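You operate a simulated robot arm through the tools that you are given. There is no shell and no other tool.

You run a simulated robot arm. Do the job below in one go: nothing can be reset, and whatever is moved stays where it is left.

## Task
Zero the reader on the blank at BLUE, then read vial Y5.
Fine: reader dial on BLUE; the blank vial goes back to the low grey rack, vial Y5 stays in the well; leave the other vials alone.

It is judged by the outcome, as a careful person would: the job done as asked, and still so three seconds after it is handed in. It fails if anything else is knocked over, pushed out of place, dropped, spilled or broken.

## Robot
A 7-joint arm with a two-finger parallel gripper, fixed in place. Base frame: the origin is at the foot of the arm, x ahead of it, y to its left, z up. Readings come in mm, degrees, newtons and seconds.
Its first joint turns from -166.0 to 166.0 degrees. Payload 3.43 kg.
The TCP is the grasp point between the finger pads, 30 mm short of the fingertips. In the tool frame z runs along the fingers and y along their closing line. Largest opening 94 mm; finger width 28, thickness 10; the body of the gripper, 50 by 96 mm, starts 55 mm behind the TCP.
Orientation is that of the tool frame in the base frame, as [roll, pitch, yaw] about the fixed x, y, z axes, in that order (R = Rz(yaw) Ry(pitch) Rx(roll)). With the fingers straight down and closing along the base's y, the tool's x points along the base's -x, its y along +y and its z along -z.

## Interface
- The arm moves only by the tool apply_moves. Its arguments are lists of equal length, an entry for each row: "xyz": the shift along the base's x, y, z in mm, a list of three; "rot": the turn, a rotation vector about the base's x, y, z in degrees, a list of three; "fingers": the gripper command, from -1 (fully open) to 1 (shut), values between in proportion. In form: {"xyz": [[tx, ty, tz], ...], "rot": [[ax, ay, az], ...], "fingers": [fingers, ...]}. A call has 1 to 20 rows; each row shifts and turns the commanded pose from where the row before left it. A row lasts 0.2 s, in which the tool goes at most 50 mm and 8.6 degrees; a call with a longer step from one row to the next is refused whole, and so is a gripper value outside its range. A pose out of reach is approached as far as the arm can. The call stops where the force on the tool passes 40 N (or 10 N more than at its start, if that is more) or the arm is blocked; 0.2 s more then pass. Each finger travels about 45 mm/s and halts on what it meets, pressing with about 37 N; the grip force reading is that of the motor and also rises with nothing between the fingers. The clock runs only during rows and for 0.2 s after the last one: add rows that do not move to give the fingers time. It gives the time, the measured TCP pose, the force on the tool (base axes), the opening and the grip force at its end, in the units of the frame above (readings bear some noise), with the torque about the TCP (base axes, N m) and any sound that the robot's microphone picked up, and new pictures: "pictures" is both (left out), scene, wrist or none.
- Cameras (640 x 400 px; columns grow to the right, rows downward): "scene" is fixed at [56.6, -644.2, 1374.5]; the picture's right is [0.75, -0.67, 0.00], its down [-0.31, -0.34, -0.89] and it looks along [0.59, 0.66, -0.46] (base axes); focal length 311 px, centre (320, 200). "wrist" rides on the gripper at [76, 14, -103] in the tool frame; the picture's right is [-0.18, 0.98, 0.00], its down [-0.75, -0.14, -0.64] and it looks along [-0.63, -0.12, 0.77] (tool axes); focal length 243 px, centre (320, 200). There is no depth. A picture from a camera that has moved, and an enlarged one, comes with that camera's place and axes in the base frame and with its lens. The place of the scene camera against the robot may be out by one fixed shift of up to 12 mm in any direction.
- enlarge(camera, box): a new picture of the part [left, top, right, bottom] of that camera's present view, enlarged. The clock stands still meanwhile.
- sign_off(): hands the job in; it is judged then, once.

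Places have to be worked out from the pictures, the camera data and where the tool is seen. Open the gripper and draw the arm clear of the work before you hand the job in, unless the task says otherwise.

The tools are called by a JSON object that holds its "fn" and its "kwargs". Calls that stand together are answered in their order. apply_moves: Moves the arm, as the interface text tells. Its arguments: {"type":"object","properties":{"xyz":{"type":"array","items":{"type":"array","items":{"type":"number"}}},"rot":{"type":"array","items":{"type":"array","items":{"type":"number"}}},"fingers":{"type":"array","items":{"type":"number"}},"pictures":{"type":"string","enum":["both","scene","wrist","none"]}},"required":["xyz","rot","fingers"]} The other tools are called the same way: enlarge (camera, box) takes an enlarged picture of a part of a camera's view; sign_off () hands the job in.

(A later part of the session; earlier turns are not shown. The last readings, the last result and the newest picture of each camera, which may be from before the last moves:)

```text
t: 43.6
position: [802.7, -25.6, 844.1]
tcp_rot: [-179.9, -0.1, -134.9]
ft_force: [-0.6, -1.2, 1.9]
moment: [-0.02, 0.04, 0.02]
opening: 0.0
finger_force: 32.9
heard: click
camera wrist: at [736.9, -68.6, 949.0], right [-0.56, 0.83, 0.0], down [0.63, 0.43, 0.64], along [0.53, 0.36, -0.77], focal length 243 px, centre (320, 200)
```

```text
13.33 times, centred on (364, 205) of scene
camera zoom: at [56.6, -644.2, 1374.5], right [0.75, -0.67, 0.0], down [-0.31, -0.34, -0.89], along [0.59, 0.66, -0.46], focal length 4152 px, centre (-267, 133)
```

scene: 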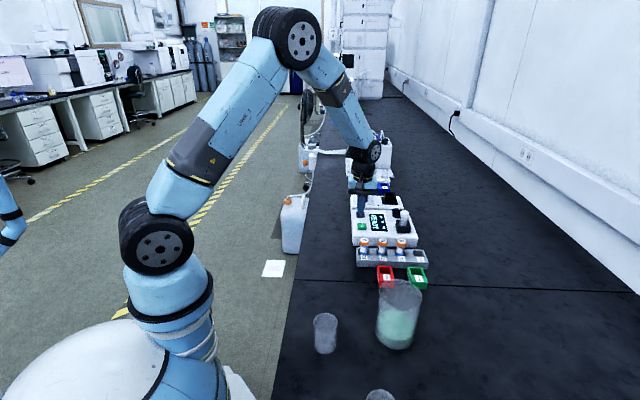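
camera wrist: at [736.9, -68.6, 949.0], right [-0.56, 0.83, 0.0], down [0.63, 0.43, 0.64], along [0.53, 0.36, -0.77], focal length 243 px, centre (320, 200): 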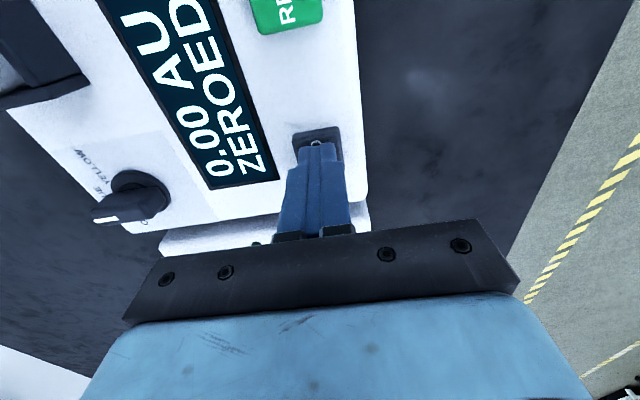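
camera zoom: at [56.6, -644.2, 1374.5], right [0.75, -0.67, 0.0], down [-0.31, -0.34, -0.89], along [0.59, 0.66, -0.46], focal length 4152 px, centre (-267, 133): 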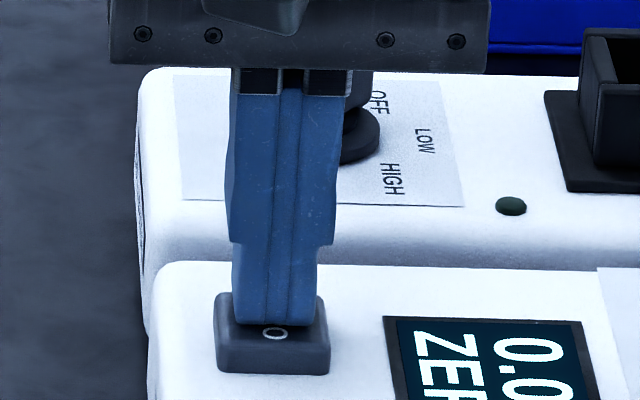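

"ZEROED 0.00 AU" with a click, so the zero is done. I'll lift off and return above the blank with the fingers opened to 45 mm.

{"fn": "apply_moves", "kwargs": {"xyz": [[0, 0, 20], [0, 0, 35], [0, 0, 35], [8.65, -39.1, 0], [8.65, -39.1, 0], [8.65, -39.1, 0], [8.65, -39.2, 0], [0, 0, 0], [0, 0, 0], [0, 0, 0]], "rot": [[0, 0, 0], [0, 0, 0], [0, 0, 0], [0, 0, 0], [0, 0, 0], [0, 0, 0], [0, 0, 0], [0, 0, 0], [0, 0, 0], [0, 0, 0]], "fingers": [1, 1, 1, 0.8, 0.5, 0.3, 0.05, 0.05, 0.05, 0.05], "pictures": "both"}}

{"fn": "enlarge", "kwargs": {"camera": "wrist", "box": [240, 90, 400, 190]}}

{"fn": "enlarge", "kwargs": {"camera": "scene", "box": [350, 180, 430, 240]}}

```text
t: 45.8
position: [834.6, -184.4, 930.8]
tcp_rot: [180.0, -0.1, -135.0]
ft_force: [0.2, 0.3, -0.3]
moment: [0.02, -0.01, 0.04]
opening: 44.5
finger_force: 0.1
camera wrist: at [770.5, -226.7, 1036.7], right [-0.56, 0.83, 0.0], down [0.63, 0.43, 0.64], along [0.53, 0.36, -0.77], focal length 243 px, centre (320, 200)
```

scene: 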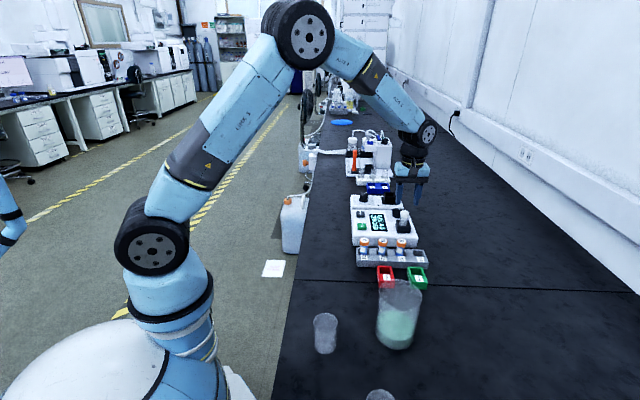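
wrist: 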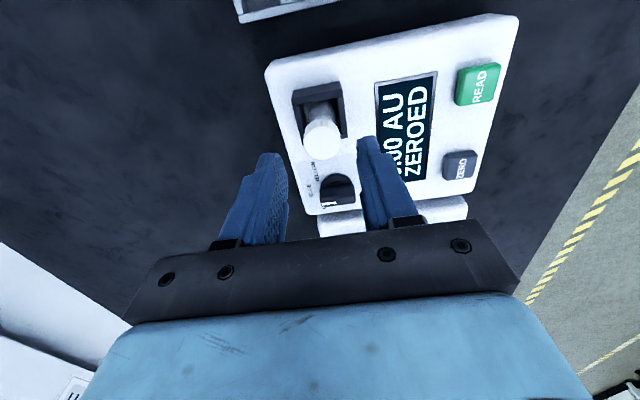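

```text
4.00 times, centred on (320, 140) of wrist
camera zoom: at [770.5, -226.7, 1036.7], right [-0.56, 0.83, 0.0], down [0.63, 0.43, 0.64], along [0.53, 0.36, -0.77], focal length 970 px, centre (320, 440)
```

zoom: 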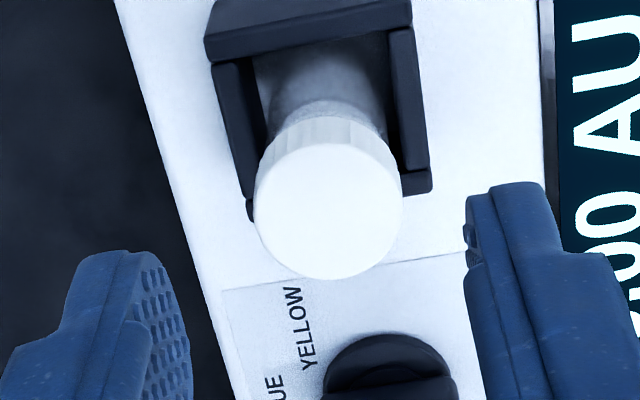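

```text
6.67 times, centred on (390, 210) of scene
camera zoom: at [56.6, -644.2, 1374.5], right [0.75, -0.67, 0.0], down [-0.31, -0.34, -0.89], along [0.59, 0.66, -0.46], focal length 2076 px, centre (-147, 133)
```

zoom: 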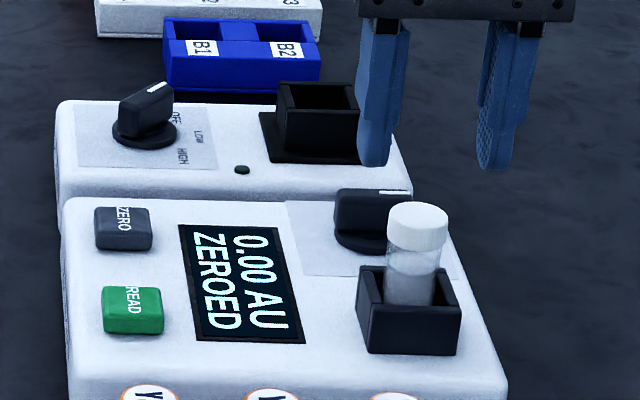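

The blank's cap is ~2.4 mm from the tool axis. I'll correct (0.9, 2.2) and lower around it to the earlier grip height, checking before closing.

{"fn": "apply_moves", "kwargs": {"xyz": [[0.9, 2.2, 0], [0, 0, -10], [0, 0, -15], [0, 0, -15], [0, 0, -12], [0, 0, 0], [0, 0, 0]], "rot": [[0, 0, 0], [0, 0, 0], [0, 0, 0], [0, 0, 0], [0, 0, 0], [0, 0, 0], [0, 0, 0]], "fingers": [0.05, 0.05, 0.05, 0.05, 0.05, 0.05, 0.05], "pictures": "both"}}

{"fn": "enlarge", "kwargs": {"camera": "wrist", "box": [230, 110, 410, 220]}}

{"fn": "enlarge", "kwargs": {"camera": "scene", "box": [380, 180, 430, 240]}}

```text
t: 47.4
position: [836.6, -179.5, 882.0]
tcp_rot: [-179.9, 0.0, -135.0]
ft_force: [-0.7, 0.1, 0.3]
moment: [-0.03, 0.01, 0.01]
opening: 44.6
finger_force: 0.1
camera wrist: at [772.4, -222.9, 985.9], right [-0.56, 0.83, 0.0], down [0.63, 0.43, 0.64], along [0.53, 0.36, -0.77], focal length 243 px, centre (320, 200)
```

scene: 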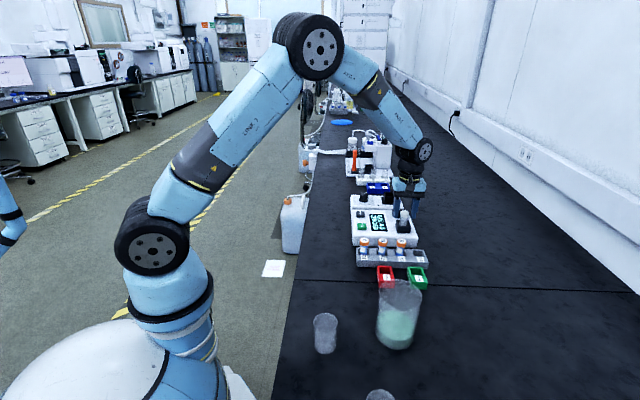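
wrist: 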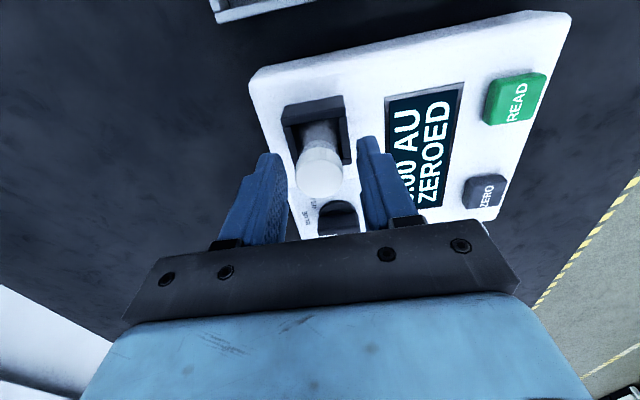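

```text
3.56 times, centred on (320, 165) of wrist
camera zoom: at [772.4, -222.9, 985.9], right [-0.56, 0.83, 0.0], down [0.63, 0.43, 0.64], along [0.53, 0.36, -0.77], focal length 863 px, centre (320, 324)
```

zoom: 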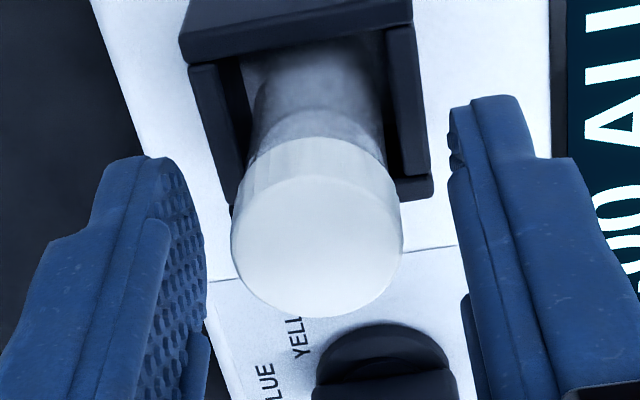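

```text
6.67 times, centred on (405, 210) of scene
camera zoom: at [56.6, -644.2, 1374.5], right [0.75, -0.67, 0.0], down [-0.31, -0.34, -0.89], along [0.59, 0.66, -0.46], focal length 2076 px, centre (-247, 133)
```

zoom: 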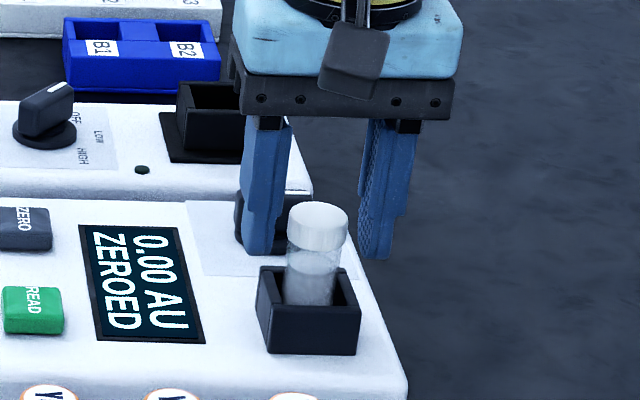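

Cap is between the fingers with even gaps. I'll lower 2 mm more to match the earlier grip height and close.

{"fn": "apply_moves", "kwargs": {"xyz": [[0, 0, -2], [0, 0, 0], [0, 0, 0], [0, 0, 0], [0, 0, 0], [0, 0, 0]], "rot": [[0, 0, 0], [0, 0, 0], [0, 0, 0], [0, 0, 0], [0, 0, 0], [0, 0, 0]], "fingers": [0.05, 0.2, 0.35, 0.5, 0.6, 0.6], "pictures": "none"}}

```text
t: 48.8
position: [837.8, -179.9, 879.9]
tcp_rot: [-180.0, 0.0, -135.0]
ft_force: [-0.8, 0.4, 0.6]
moment: [-0.04, -0.04, 0.0]
opening: 25.8
finger_force: 36.9
```

Gripped again at 25.8 mm. Lifting the blank straight out of the well and carrying it back over D4.

{"fn": "apply_moves", "kwargs": {"xyz": [[0, 0, 6], [0, 0, 12], [0, 0, 20], [0, 0, 30], [-9.4, -19.2, 0], [-9.4, -19.2, 0], [-9.4, -19.2, 0], [-9.4, -19.2, 0], [-9.3, -19.2, 0], [0, 0, 0], [0, 0, 0], [0, 0, 0]], "rot": [[0, 0, 0], [0, 0, 0], [0, 0, 0], [0, 0, 0], [0, 0, 0], [0, 0, 0], [0, 0, 0], [0, 0, 0], [0, 0, 0], [0, 0, 0], [0, 0, 0], [0, 0, 0]], "fingers": [0.6, 0.6, 0.6, 0.6, 0.6, 0.6, 0.6, 0.6, 0.6, 0.6, 0.6, 0.6], "pictures": "both"}}

{"fn": "enlarge", "kwargs": {"camera": "wrist", "box": [240, 70, 400, 170]}}

{"fn": "enlarge", "kwargs": {"camera": "scene", "box": [380, 180, 460, 270]}}

```text
t: 51.4
position: [790.5, -275.0, 947.6]
tcp_rot: [-179.9, 0.0, -135.0]
ft_force: [1.2, 0.3, -0.3]
moment: [0.01, -0.03, 0.01]
opening: 26.1
finger_force: 37.2
camera wrist: at [726.8, -317.9, 1051.7], right [-0.56, 0.83, 0.0], down [0.63, 0.43, 0.64], along [0.53, 0.36, -0.77], focal length 243 px, centre (320, 200)
```

scene: 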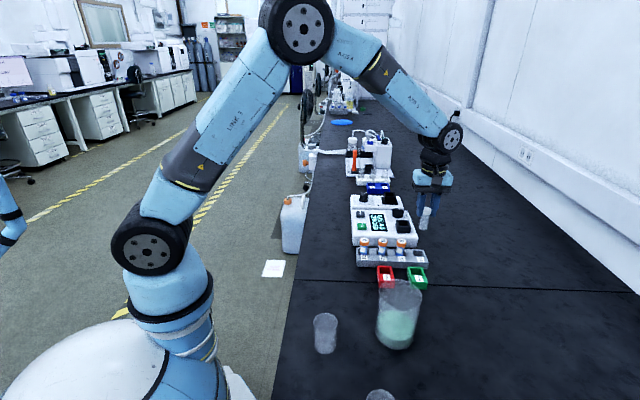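
wrist: 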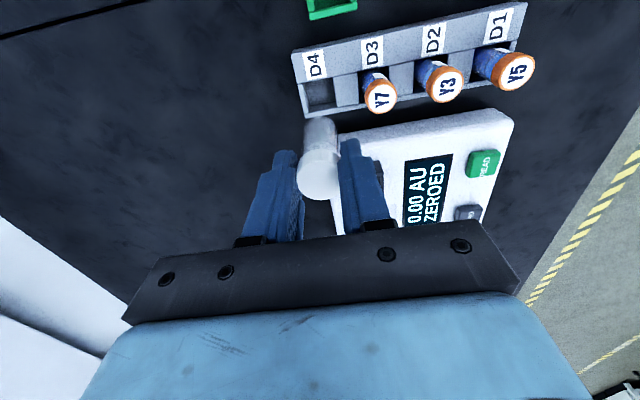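

```text
4.00 times, centred on (320, 120) of wrist
camera zoom: at [726.8, -317.9, 1051.7], right [-0.56, 0.83, 0.0], down [0.63, 0.43, 0.64], along [0.53, 0.36, -0.77], focal length 970 px, centre (320, 520)
```

zoom: 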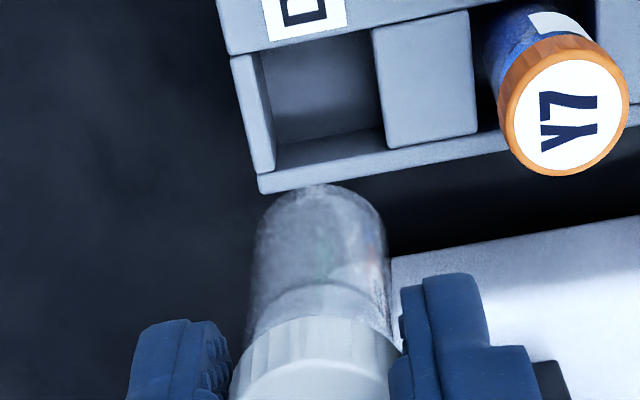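

```text
4.44 times, centred on (420, 225) of scene
camera zoom: at [56.6, -644.2, 1374.5], right [0.75, -0.67, 0.0], down [-0.31, -0.34, -0.89], along [0.59, 0.66, -0.46], focal length 1384 px, centre (-124, 89)
```

zoom: 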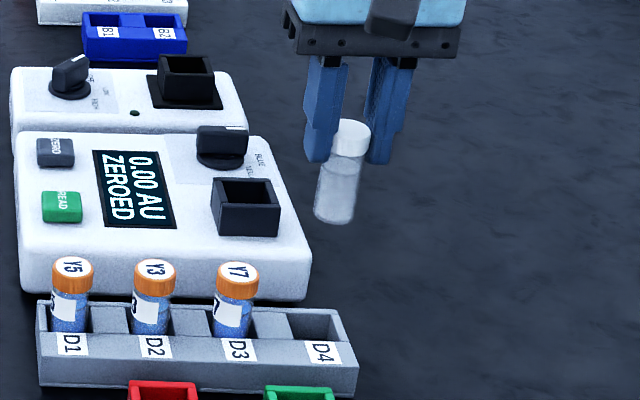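

The blank is back above D4, and the scene matches the view I had right after lifting. The vial sits ~1.5–2 mm back in the grip, so I'll correct (1.3,1.6), lower until its bottom is just above the rack, and check.

{"fn": "apply_moves", "kwargs": {"xyz": [[1.3, 1.6, 0], [0, 0, -25], [0, 0, -25], [0, 0, -20], [0, 0, -8], [0, 0, 0], [0, 0, 0], [0, 0, 0]], "rot": [[0, 0, 0], [0, 0, 0], [0, 0, 0], [0, 0, 0], [0, 0, 0], [0, 0, 0], [0, 0, 0], [0, 0, 0]], "fingers": [0.6, 0.6, 0.6, 0.6, 0.6, 0.6, 0.6, 0.6], "pictures": "both"}}

{"fn": "enlarge", "kwargs": {"camera": "wrist", "box": [240, 70, 400, 170]}}

{"fn": "enlarge", "kwargs": {"camera": "scene", "box": [390, 210, 454, 274]}}

```text
t: 53.2
position: [793.1, -274.2, 869.4]
tcp_rot: [179.9, 0.0, -134.9]
ft_force: [-0.7, 0.1, -0.3]
moment: [0.01, 0.0, 0.04]
opening: 25.9
finger_force: 36.7
camera wrist: at [728.5, -317.0, 973.8], right [-0.56, 0.83, 0.0], down [0.63, 0.43, 0.64], along [0.53, 0.36, -0.77], focal length 243 px, centre (320, 200)
```

scene: 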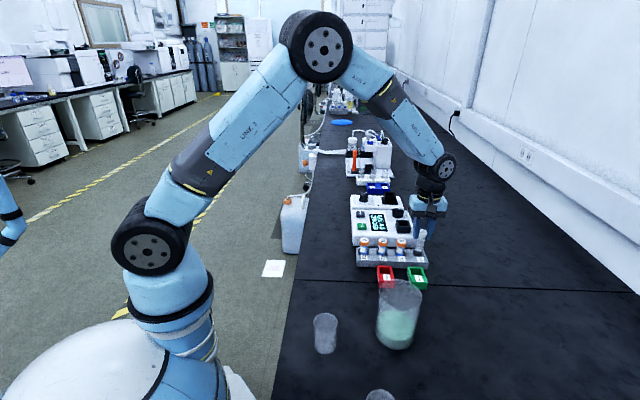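
wrist: 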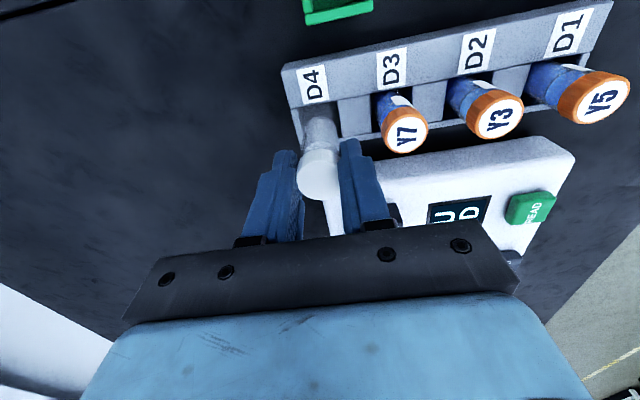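

```text
4.00 times, centred on (320, 120) of wrist
camera zoom: at [728.5, -317.0, 973.8], right [-0.56, 0.83, 0.0], down [0.63, 0.43, 0.64], along [0.53, 0.36, -0.77], focal length 970 px, centre (320, 520)
```

zoom: 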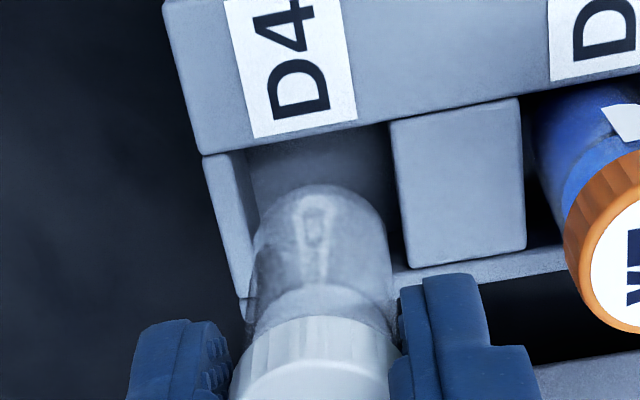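

```text
6.25 times, centred on (422, 242) of scene
camera zoom: at [56.6, -644.2, 1374.5], right [0.75, -0.67, 0.0], down [-0.31, -0.34, -0.89], along [0.59, 0.66, -0.46], focal length 1946 px, centre (-318, -62)
```

zoom: 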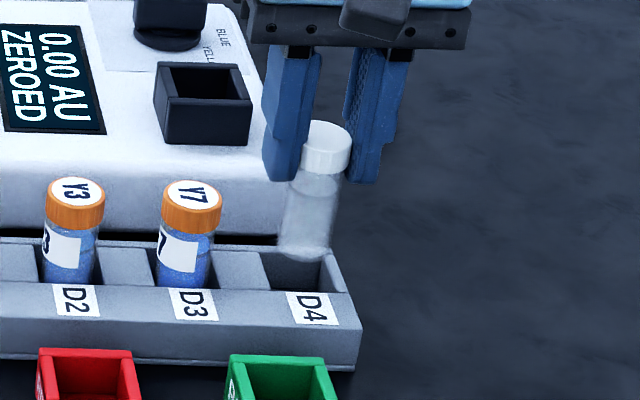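

Vial bottom is just above slot D4. The two views disagree slightly on the sideways offset, so I'll zoom closer before going in.

{"fn": "enlarge", "kwargs": {"camera": "scene", "box": [404, 226, 436, 250]}}

{"fn": "enlarge", "kwargs": {"camera": "wrist", "box": [280, 95, 360, 150]}}

```text
16.00 times, centred on (420, 238) of scene
camera zoom: at [56.6, -644.2, 1374.5], right [0.75, -0.67, 0.0], down [-0.31, -0.34, -0.89], along [0.59, 0.66, -0.46], focal length 4983 px, centre (-1280, -408)
```

zoom: 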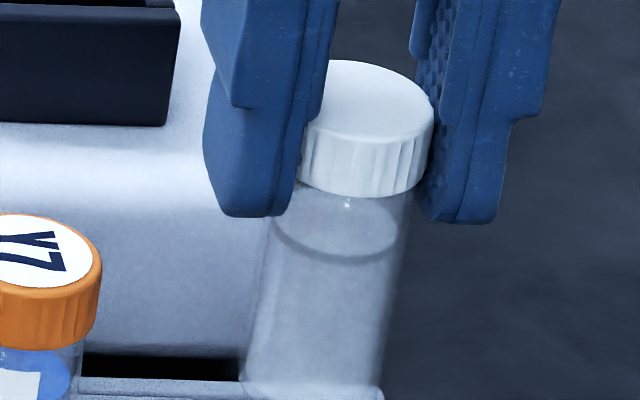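

```text
7.27 times, centred on (320, 122) of wrist
camera zoom: at [728.5, -317.0, 973.8], right [-0.56, 0.83, 0.0], down [0.63, 0.43, 0.64], along [0.53, 0.36, -0.77], focal length 1764 px, centre (320, 764)
```

zoom: 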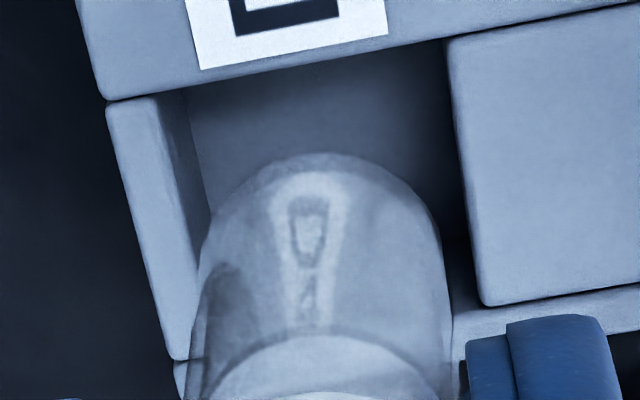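

A closer look shows the slot opening (~31 mm) is centred within ~1 mm of the vial. I'll lower into the slot.

{"fn": "apply_moves", "kwargs": {"xyz": [[-0.2, 0.4, -6], [0, 0, -8], [0, 0, -8], [0, 0, 0], [0, 0, 0]], "rot": [[0, 0, 0], [0, 0, 0], [0, 0, 0], [0, 0, 0], [0, 0, 0]], "fingers": [0.6, 0.6, 0.6, 0.6, 0.6], "pictures": "both"}}

{"fn": "enlarge", "kwargs": {"camera": "scene", "box": [400, 220, 440, 270]}}

{"fn": "enlarge", "kwargs": {"camera": "wrist", "box": [260, 95, 380, 170]}}

```text
t: 54.4
position: [791.8, -274.5, 846.0]
tcp_rot: [-180.0, 0.0, -134.9]
ft_force: [0.3, 0.1, 0.1]
moment: [0.03, 0.02, -0.03]
opening: 26.0
finger_force: 36.9
camera wrist: at [727.2, -318.0, 951.3], right [-0.56, 0.83, 0.0], down [0.63, 0.43, 0.64], along [0.53, 0.36, -0.77], focal length 243 px, centre (320, 200)
```

scene: 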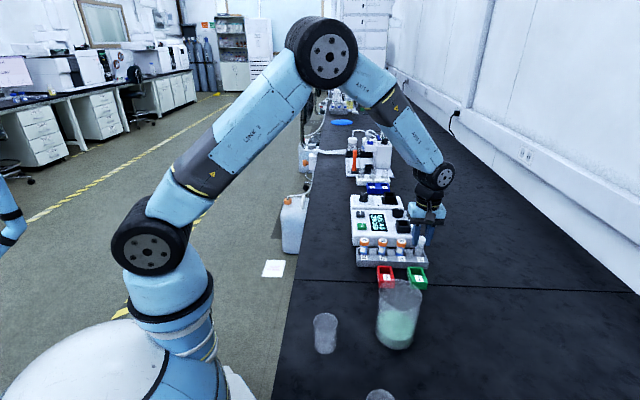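
wrist: 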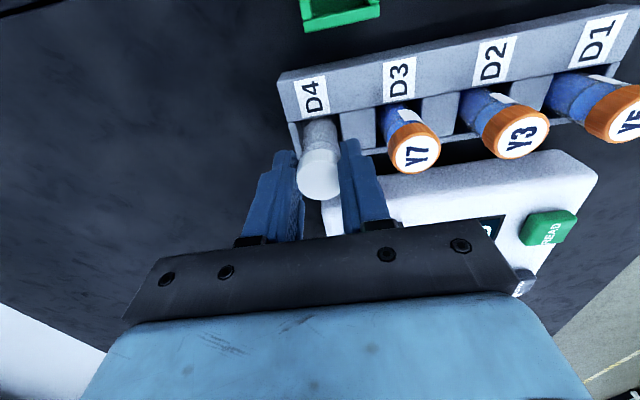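

```text
8.00 times, centred on (420, 245) of scene
camera zoom: at [56.6, -644.2, 1374.5], right [0.75, -0.67, 0.0], down [-0.31, -0.34, -0.89], along [0.59, 0.66, -0.46], focal length 2491 px, centre (-480, -160)
```

zoom: 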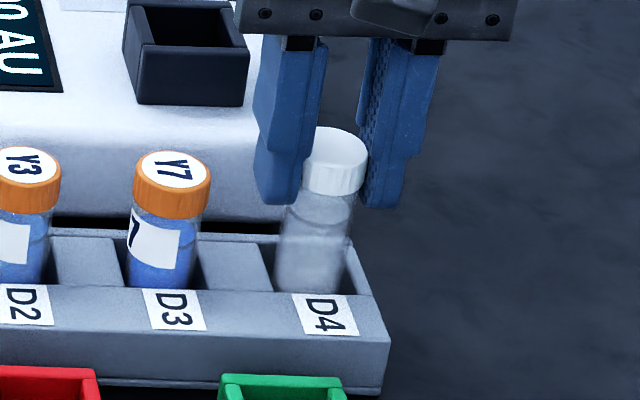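

```text
5.33 times, centred on (320, 132) of wrist
camera zoom: at [727.2, -318.0, 951.3], right [-0.56, 0.83, 0.0], down [0.63, 0.43, 0.64], along [0.53, 0.36, -0.77], focal length 1294 px, centre (320, 560)
```

zoom: 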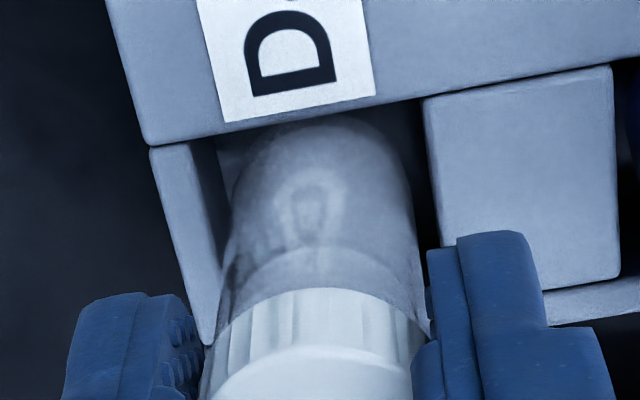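

It is entering the slot with no side force. Continuing down gently to the rack floor.

{"fn": "apply_moves", "kwargs": {"xyz": [[0, 0, -5], [0, 0, -4], [0, 0, -2], [0, 0, 0]], "rot": [[0, 0, 0], [0, 0, 0], [0, 0, 0], [0, 0, 0]], "fingers": [0.6, 0.6, 0.6, 0.6], "pictures": "none"}}

```text
t: 55.4
position: [791.5, -274.4, 837.4]
tcp_rot: [180.0, 0.0, -135.0]
ft_force: [0.2, 0.3, -1.1]
moment: [0.01, 0.04, 0.02]
opening: 25.9
finger_force: 36.8
```

{"fn": "apply_moves", "kwargs": {"xyz": [[0, 0, -1.5], [0, 0, -1.2], [0, 0, 0]], "rot": [[0, 0, 0], [0, 0, 0], [0, 0, 0]], "fingers": [0.6, 0.6, 0.6], "pictures": "none"}}

```text
t: 56.2
position: [790.7, -273.9, 835.3]
tcp_rot: [-180.0, 0.0, -134.9]
ft_force: [0.0, 0.2, -0.5]
moment: [0.01, -0.03, -0.01]
opening: 25.8
finger_force: 37.5
```

No contact yet at 1.5 mm above the original pick height; a little further.

{"fn": "apply_moves", "kwargs": {"xyz": [[0, 0, -1.2], [0, 0, -1.0], [0, 0, 0]], "rot": [[0, 0, 0], [0, 0, 0], [0, 0, 0]], "fingers": [0.6, 0.6, 0.6], "pictures": "both"}}

{"fn": "enlarge", "kwargs": {"camera": "scene", "box": [400, 220, 440, 270]}}

```text
t: 57.0
position: [790.9, -274.7, 832.4]
tcp_rot: [-179.8, 0.0, -135.0]
ft_force: [4.0, 2.3, 11.3]
moment: [0.2, -0.26, -0.02]
opening: 26.1
finger_force: 37.0
camera wrist: at [726.2, -317.8, 937.5], right [-0.56, 0.83, 0.0], down [0.63, 0.43, 0.64], along [0.53, 0.36, -0.77], focal length 243 px, centre (320, 200)
```

scene: 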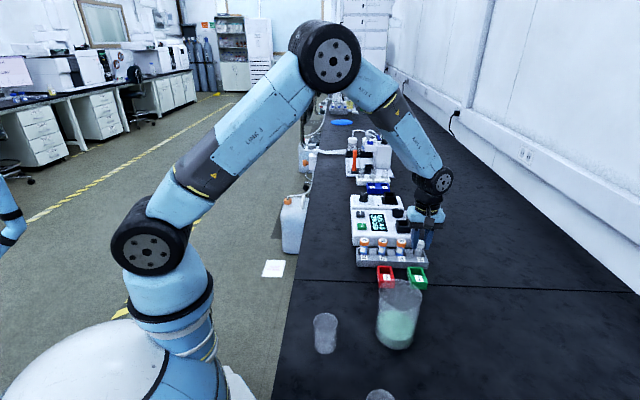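
wrist: 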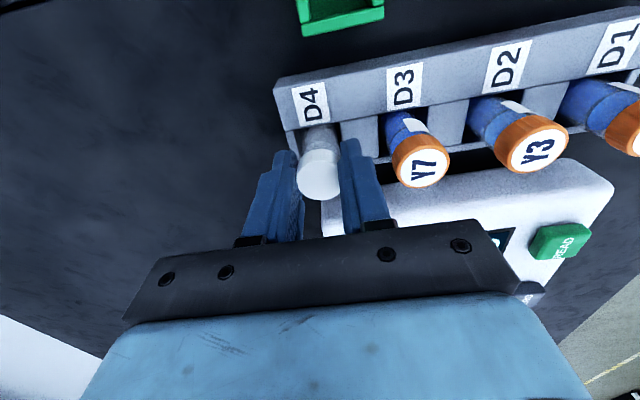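

```text
8.00 times, centred on (420, 245) of scene
camera zoom: at [56.6, -644.2, 1374.5], right [0.75, -0.67, 0.0], down [-0.31, -0.34, -0.89], along [0.59, 0.66, -0.46], focal length 2491 px, centre (-480, -160)
```

zoom: 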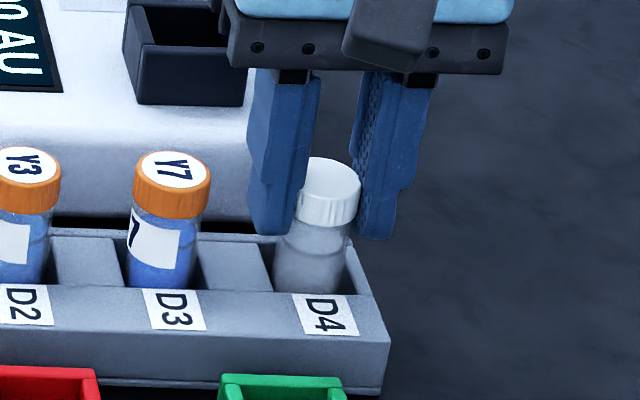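

Seated on the rack floor (11 N), cap level with its neighbours. I'll ease up 0.6 mm and open.

{"fn": "apply_moves", "kwargs": {"xyz": [[0, 0, 0.6], [0, 0, 0], [0, 0, 0], [0, 0, 0], [0, 0, 0], [0, 0, 0]], "rot": [[0, 0, 0], [0, 0, 0], [0, 0, 0], [0, 0, 0], [0, 0, 0], [0, 0, 0]], "fingers": [0.6, 0.45, 0.3, 0.2, 0.1, 0.05], "pictures": "both"}}

{"fn": "enlarge", "kwargs": {"camera": "scene", "box": [400, 220, 440, 270]}}

{"fn": "enlarge", "kwargs": {"camera": "wrist", "box": [230, 110, 410, 220]}}

```text
t: 58.4
position: [789.8, -274.8, 831.4]
tcp_rot: [180.0, -0.1, -135.0]
ft_force: [0.2, 0.1, 1.1]
moment: [0.0, 0.0, 0.02]
opening: 44.6
finger_force: 0.0
camera wrist: at [724.9, -317.9, 936.9], right [-0.56, 0.83, 0.0], down [0.63, 0.43, 0.64], along [0.53, 0.36, -0.77], focal length 243 px, centre (320, 200)
```

scene: 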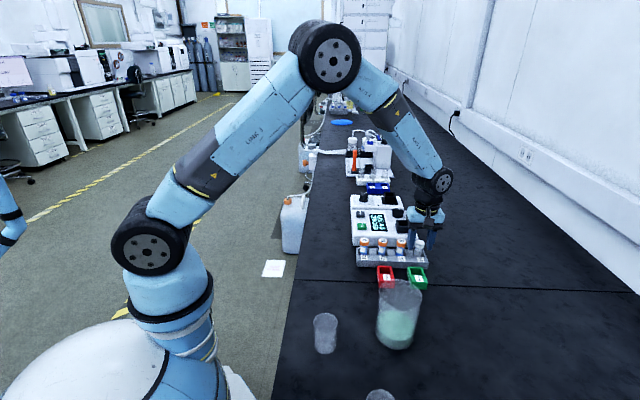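
wrist: 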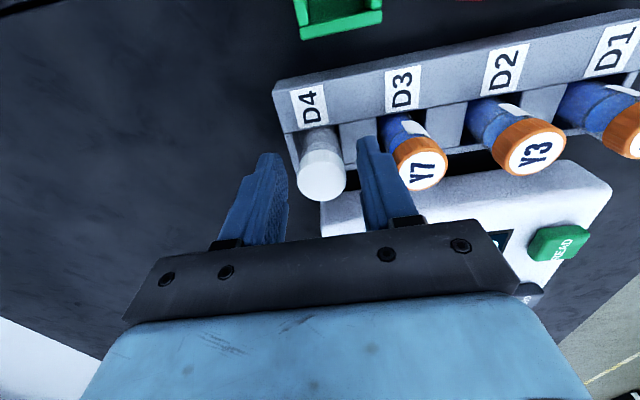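

```text
8.00 times, centred on (420, 245) of scene
camera zoom: at [56.6, -644.2, 1374.5], right [0.75, -0.67, 0.0], down [-0.31, -0.34, -0.89], along [0.59, 0.66, -0.46], focal length 2491 px, centre (-480, -160)
```

zoom: 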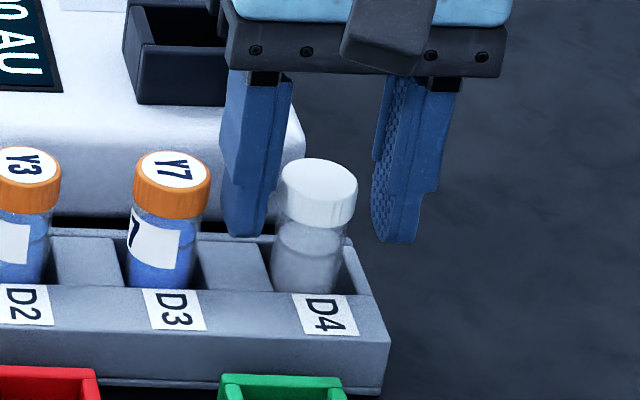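

```text
3.56 times, centred on (320, 165) of wrist
camera zoom: at [724.9, -317.9, 936.9], right [-0.56, 0.83, 0.0], down [0.63, 0.43, 0.64], along [0.53, 0.36, -0.77], focal length 863 px, centre (320, 324)
```

zoom: 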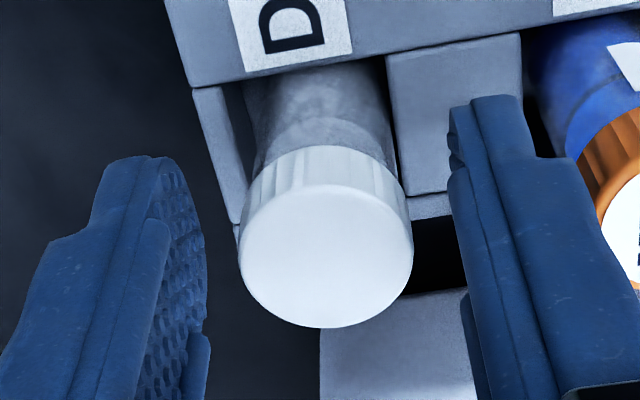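

The blank is back upright in D4. I'll rise and move along the rack to above Y5 at D1, then check alignment.

{"fn": "apply_moves", "kwargs": {"xyz": [[0, 0, 20], [0, 0, 30], [0, 0, 30], [-23.4, 23.4, 0], [-23.4, 23.4, 0], [-23.4, 23.4, 0], [-23.4, 23.4, 0], [-23.1, 23.1, 0], [0, 0, 0], [0, 0, 0], [0, 0, 0]], "rot": [[0, 0, 0], [0, 0, 0], [0, 0, 0], [0, 0, 0], [0, 0, 0], [0, 0, 0], [0, 0, 0], [0, 0, 0], [0, 0, 0], [0, 0, 0], [0, 0, 0]], "fingers": [0.05, 0.05, 0.05, 0.05, 0.05, 0.05, 0.05, 0.05, 0.05, 0.05, 0.05], "pictures": "both"}}

{"fn": "enlarge", "kwargs": {"camera": "wrist", "box": [240, 80, 400, 180]}}

{"fn": "enlarge", "kwargs": {"camera": "scene", "box": [340, 200, 440, 280]}}

```text
t: 60.8
position: [672.5, -159.9, 914.9]
tcp_rot: [-180.0, -0.1, -135.0]
ft_force: [0.2, -0.6, 0.2]
moment: [-0.03, 0.0, -0.03]
opening: 44.7
finger_force: 0.1
camera wrist: at [607.9, -203.1, 1019.1], right [-0.56, 0.83, 0.0], down [0.63, 0.43, 0.64], along [0.53, 0.36, -0.77], focal length 243 px, centre (320, 200)
```

scene: 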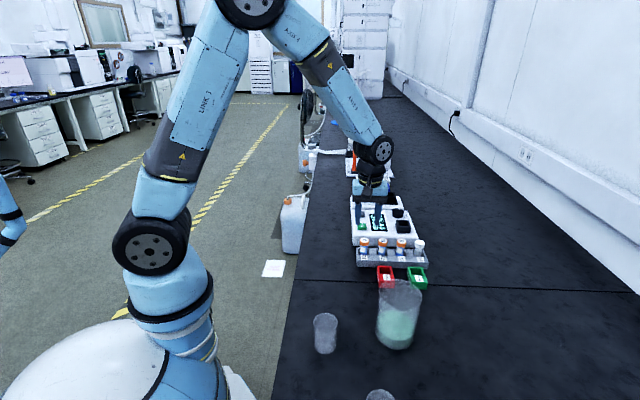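
wrist: 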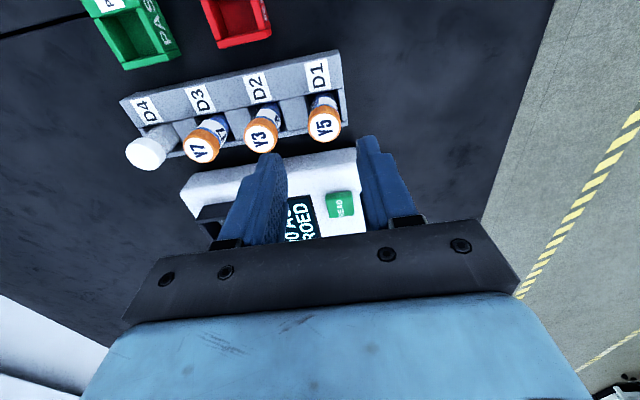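

```text
4.00 times, centred on (320, 130) of wrist
camera zoom: at [607.9, -203.1, 1019.1], right [-0.56, 0.83, 0.0], down [0.63, 0.43, 0.64], along [0.53, 0.36, -0.77], focal length 970 px, centre (320, 480)
```

zoom: 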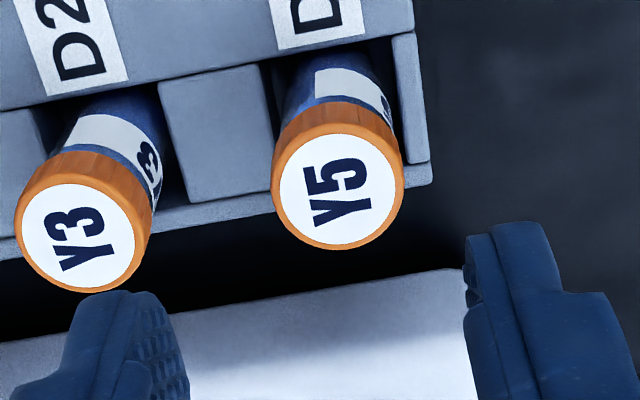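

```text
5.00 times, centred on (390, 240) of scene
camera zoom: at [56.6, -644.2, 1374.5], right [0.75, -0.67, 0.0], down [-0.31, -0.34, -0.89], along [0.59, 0.66, -0.46], focal length 1557 px, centre (-30, 0)
```

zoom: 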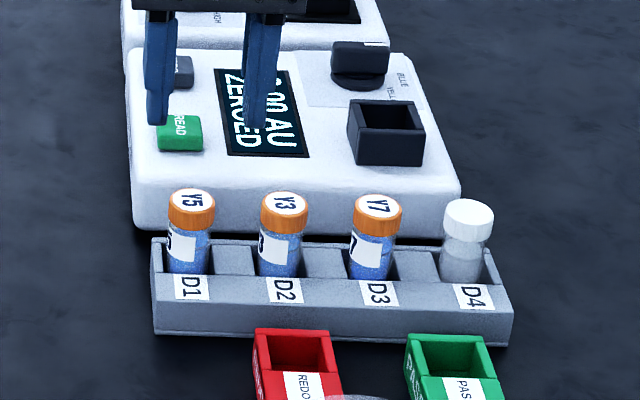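

Y5 is about 4 mm off the tool axis. I'll correct by (0.4, 4.2) and lower partway for a recheck.

{"fn": "apply_moves", "kwargs": {"xyz": [[0.4, 4.2, 0], [0, 0, -10], [0, 0, -15], [0, 0, 0], [0, 0, 0], [0, 0, 0]], "rot": [[0, 0, 0], [0, 0, 0], [0, 0, 0], [0, 0, 0], [0, 0, 0], [0, 0, 0]], "fingers": [0.05, 0.05, 0.05, 0.05, 0.05, 0.05], "pictures": "wrist"}}

{"fn": "enlarge", "kwargs": {"camera": "wrist", "box": [240, 90, 400, 190]}}

{"fn": "enlarge", "kwargs": {"camera": "scene", "box": [340, 200, 404, 270]}}

```text
t: 62.2
position: [672.3, -154.5, 887.8]
tcp_rot: [180.0, 0.1, -135.1]
ft_force: [-0.6, 0.1, 0.4]
moment: [0.0, -0.01, 0.02]
opening: 44.5
finger_force: 0.0
camera wrist: at [608.0, -197.9, 992.2], right [-0.56, 0.83, 0.0], down [0.63, 0.43, 0.64], along [0.53, 0.36, -0.77], focal length 243 px, centre (320, 200)
```

wrist: 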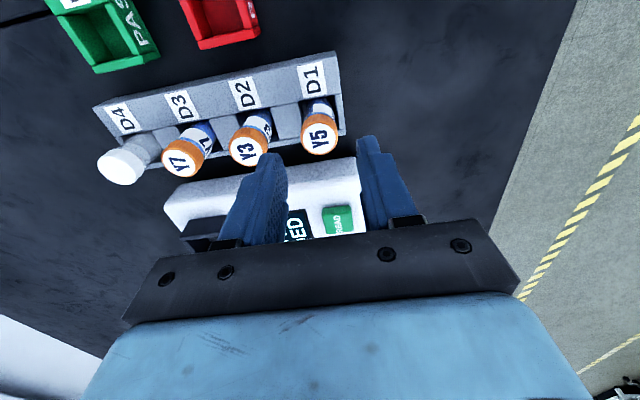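

```text
4.00 times, centred on (320, 140) of wrist
camera zoom: at [608.0, -197.9, 992.2], right [-0.56, 0.83, 0.0], down [0.63, 0.43, 0.64], along [0.53, 0.36, -0.77], focal length 970 px, centre (320, 440)
```

zoom: 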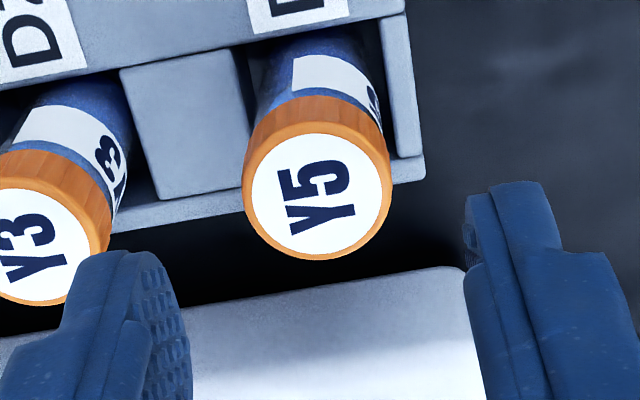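

```text
5.71 times, centred on (372, 235) of scene
camera zoom: at [56.6, -644.2, 1374.5], right [0.75, -0.67, 0.0], down [-0.31, -0.34, -0.89], along [0.59, 0.66, -0.46], focal length 1780 px, centre (23, 0)
```

zoom: 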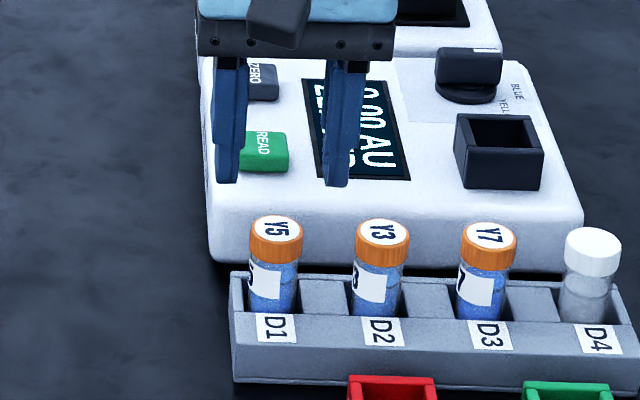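

Y5 is now centred within ~0.5 mm. I'll lower the fingers around it to the same grip depth I used for the blank and check before closing.

{"fn": "apply_moves", "kwargs": {"xyz": [[0, 0, -15], [0, 0, -15], [0, 0, -12], [0, 0, -10], [0, 0, 0], [0, 0, 0]], "rot": [[0, 0, 0], [0, 0, 0], [0, 0, 0], [0, 0, 0], [0, 0, 0], [0, 0, 0]], "fingers": [0.05, 0.05, 0.05, 0.05, 0.05, 0.05], "pictures": "both"}}

{"fn": "enlarge", "kwargs": {"camera": "wrist", "box": [230, 110, 410, 220]}}

{"fn": "enlarge", "kwargs": {"camera": "scene", "box": [340, 200, 404, 270]}}

```text
t: 63.6
position: [674.1, -154.3, 835.2]
tcp_rot: [-180.0, 0.0, -134.9]
ft_force: [0.9, -0.7, 0.0]
moment: [0.01, 0.02, 0.0]
opening: 44.6
finger_force: 0.0
camera wrist: at [609.8, -196.5, 940.1], right [-0.56, 0.83, 0.0], down [0.63, 0.43, 0.64], along [0.53, 0.36, -0.77], focal length 243 px, centre (320, 200)
```

scene: 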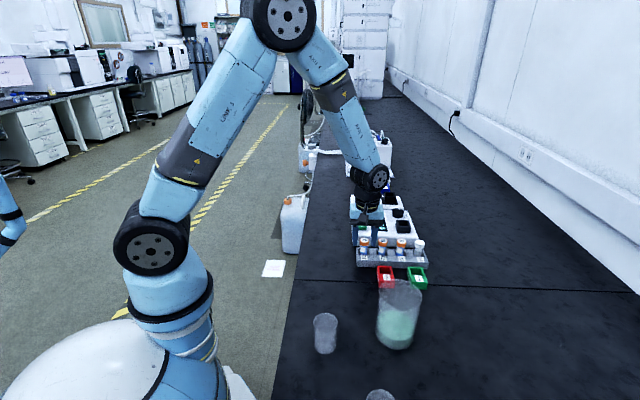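
wrist: 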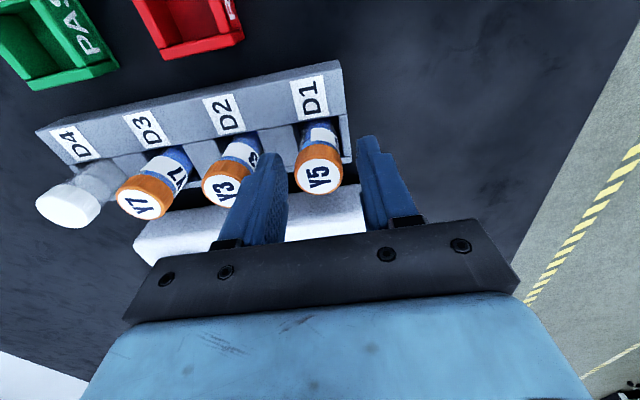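

```text
3.56 times, centred on (320, 165) of wrist
camera zoom: at [609.8, -196.5, 940.1], right [-0.56, 0.83, 0.0], down [0.63, 0.43, 0.64], along [0.53, 0.36, -0.77], focal length 863 px, centre (320, 324)
```

zoom: 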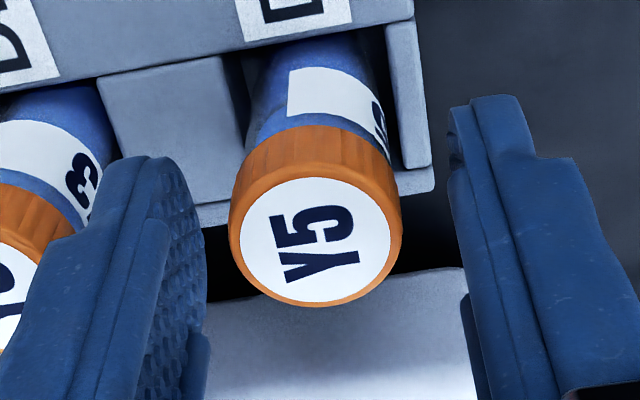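

```text
5.71 times, centred on (372, 235) of scene
camera zoom: at [56.6, -644.2, 1374.5], right [0.75, -0.67, 0.0], down [-0.31, -0.34, -0.89], along [0.59, 0.66, -0.46], focal length 1780 px, centre (23, 0)
```

zoom: 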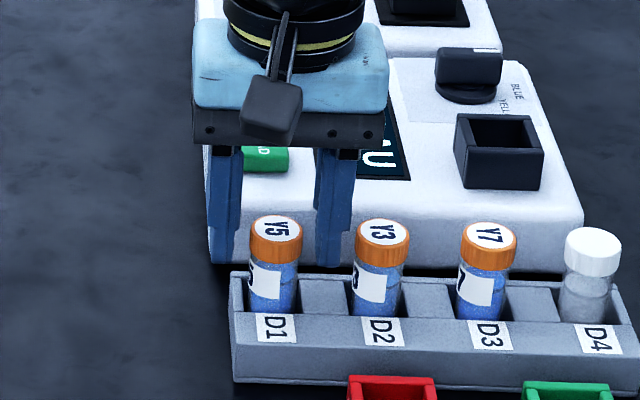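

The tool settled ~2.5 mm too far forward of the vial. I'll correct (-1.6,-2.0), lower 1 mm, and recheck.

{"fn": "apply_moves", "kwargs": {"xyz": [[-1.6, -2.0, -1], [0, 0, 0], [0, 0, 0], [0, 0, 0]], "rot": [[0, 0, 0], [0, 0, 0], [0, 0, 0], [0, 0, 0]], "fingers": [0.05, 0.05, 0.05, 0.05], "pictures": "wrist"}}

{"fn": "enlarge", "kwargs": {"camera": "wrist", "box": [230, 110, 410, 220]}}

{"fn": "enlarge", "kwargs": {"camera": "scene", "box": [340, 200, 404, 270]}}

```text
t: 64.6
position: [673.9, -155.6, 832.8]
tcp_rot: [180.0, -0.1, -135.1]
ft_force: [-0.5, -0.4, 0.2]
moment: [-0.01, 0.01, 0.0]
opening: 44.7
finger_force: 0.1
camera wrist: at [608.6, -198.7, 938.7], right [-0.56, 0.83, 0.0], down [0.63, 0.43, 0.64], along [0.53, 0.36, -0.77], focal length 243 px, centre (320, 200)
```

wrist: 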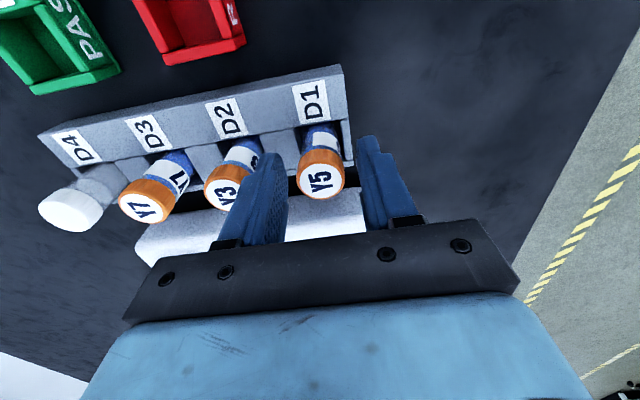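

```text
3.56 times, centred on (320, 165) of wrist
camera zoom: at [608.6, -198.7, 938.7], right [-0.56, 0.83, 0.0], down [0.63, 0.43, 0.64], along [0.53, 0.36, -0.77], focal length 863 px, centre (320, 324)
```

zoom: 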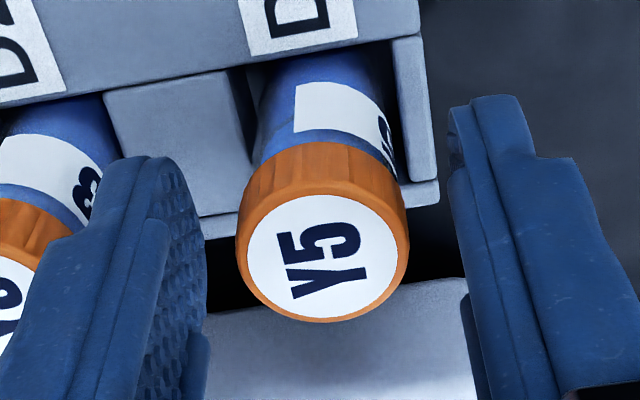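

```text
5.71 times, centred on (372, 235) of scene
camera zoom: at [56.6, -644.2, 1374.5], right [0.75, -0.67, 0.0], down [-0.31, -0.34, -0.89], along [0.59, 0.66, -0.46], focal length 1780 px, centre (23, 0)
```

zoom: 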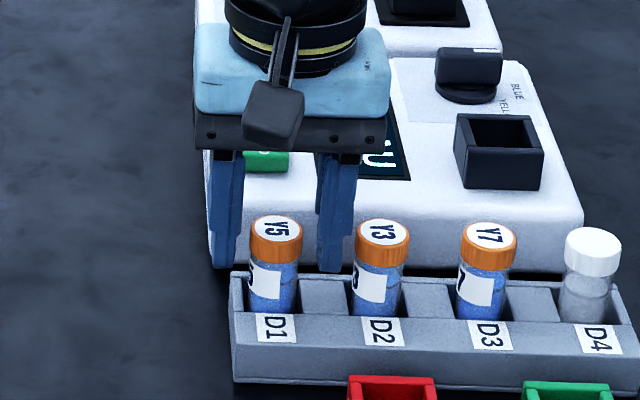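

Centred now. Closing on Y5.

{"fn": "apply_moves", "kwargs": {"xyz": [[0, 0, 0], [0, 0, 0], [0, 0, 0], [0, 0, 0], [0, 0, 0]], "rot": [[0, 0, 0], [0, 0, 0], [0, 0, 0], [0, 0, 0], [0, 0, 0]], "fingers": [0.2, 0.35, 0.5, 0.6, 0.6], "pictures": "none"}}

```text
t: 65.8
position: [673.2, -155.8, 833.4]
tcp_rot: [-180.0, 0.1, -135.0]
ft_force: [0.0, -0.1, -0.1]
moment: [0.01, 0.01, -0.01]
opening: 25.8
finger_force: 37.4
```

Y5 is gripped (25.8 mm). Lifting straight up slowly and checking that it hangs properly.

{"fn": "apply_moves", "kwargs": {"xyz": [[0, 0, 5], [0, 0, 10], [0, 0, 20], [0, 0, 25], [0, 0, 25], [0, 0, 25], [0, 0, 0], [0, 0, 0]], "rot": [[0, 0, 0], [0, 0, 0], [0, 0, 0], [0, 0, 0], [0, 0, 0], [0, 0, 0], [0, 0, 0], [0, 0, 0]], "fingers": [0.6, 0.6, 0.6, 0.6, 0.6, 0.6, 0.6, 0.6], "pictures": "both"}}

{"fn": "enlarge", "kwargs": {"camera": "scene", "box": [340, 180, 440, 280]}}

```text
t: 67.6
position: [672.1, -155.0, 947.6]
tcp_rot: [-180.0, 0.0, -135.0]
ft_force: [-0.5, -0.1, -0.9]
moment: [-0.01, 0.01, 0.05]
opening: 26.1
finger_force: 37.3
camera wrist: at [608.7, -197.6, 1052.2], right [-0.56, 0.83, 0.0], down [0.63, 0.43, 0.64], along [0.53, 0.36, -0.77], focal length 243 px, centre (320, 200)
```

scene: 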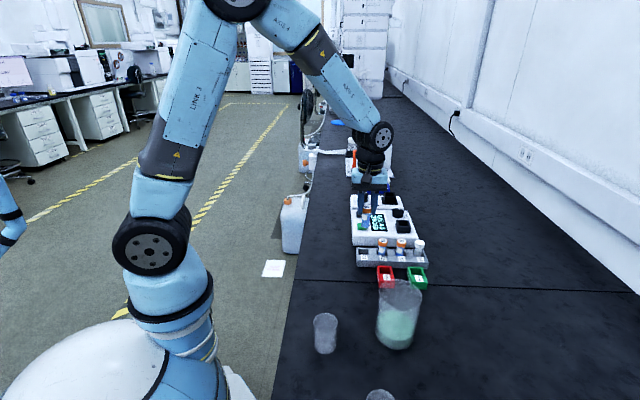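
wrist: 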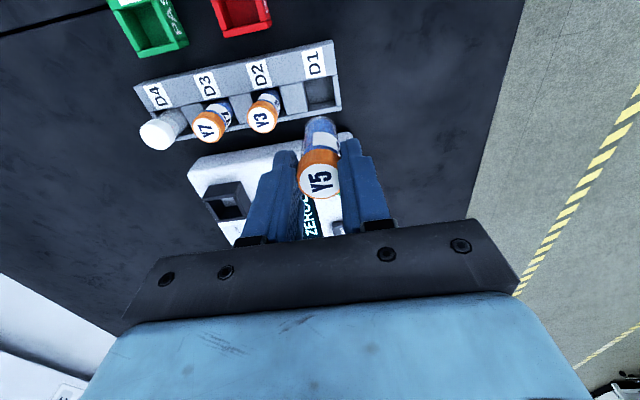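

```text
4.00 times, centred on (390, 230) of scene
camera zoom: at [56.6, -644.2, 1374.5], right [0.75, -0.67, 0.0], down [-0.31, -0.34, -0.89], along [0.59, 0.66, -0.46], focal length 1246 px, centre (40, 80)
```

zoom: 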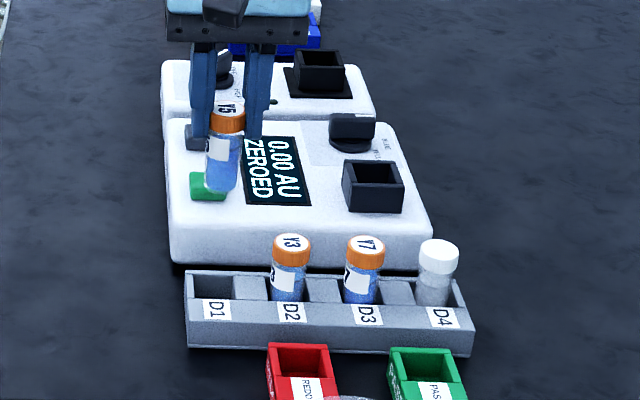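

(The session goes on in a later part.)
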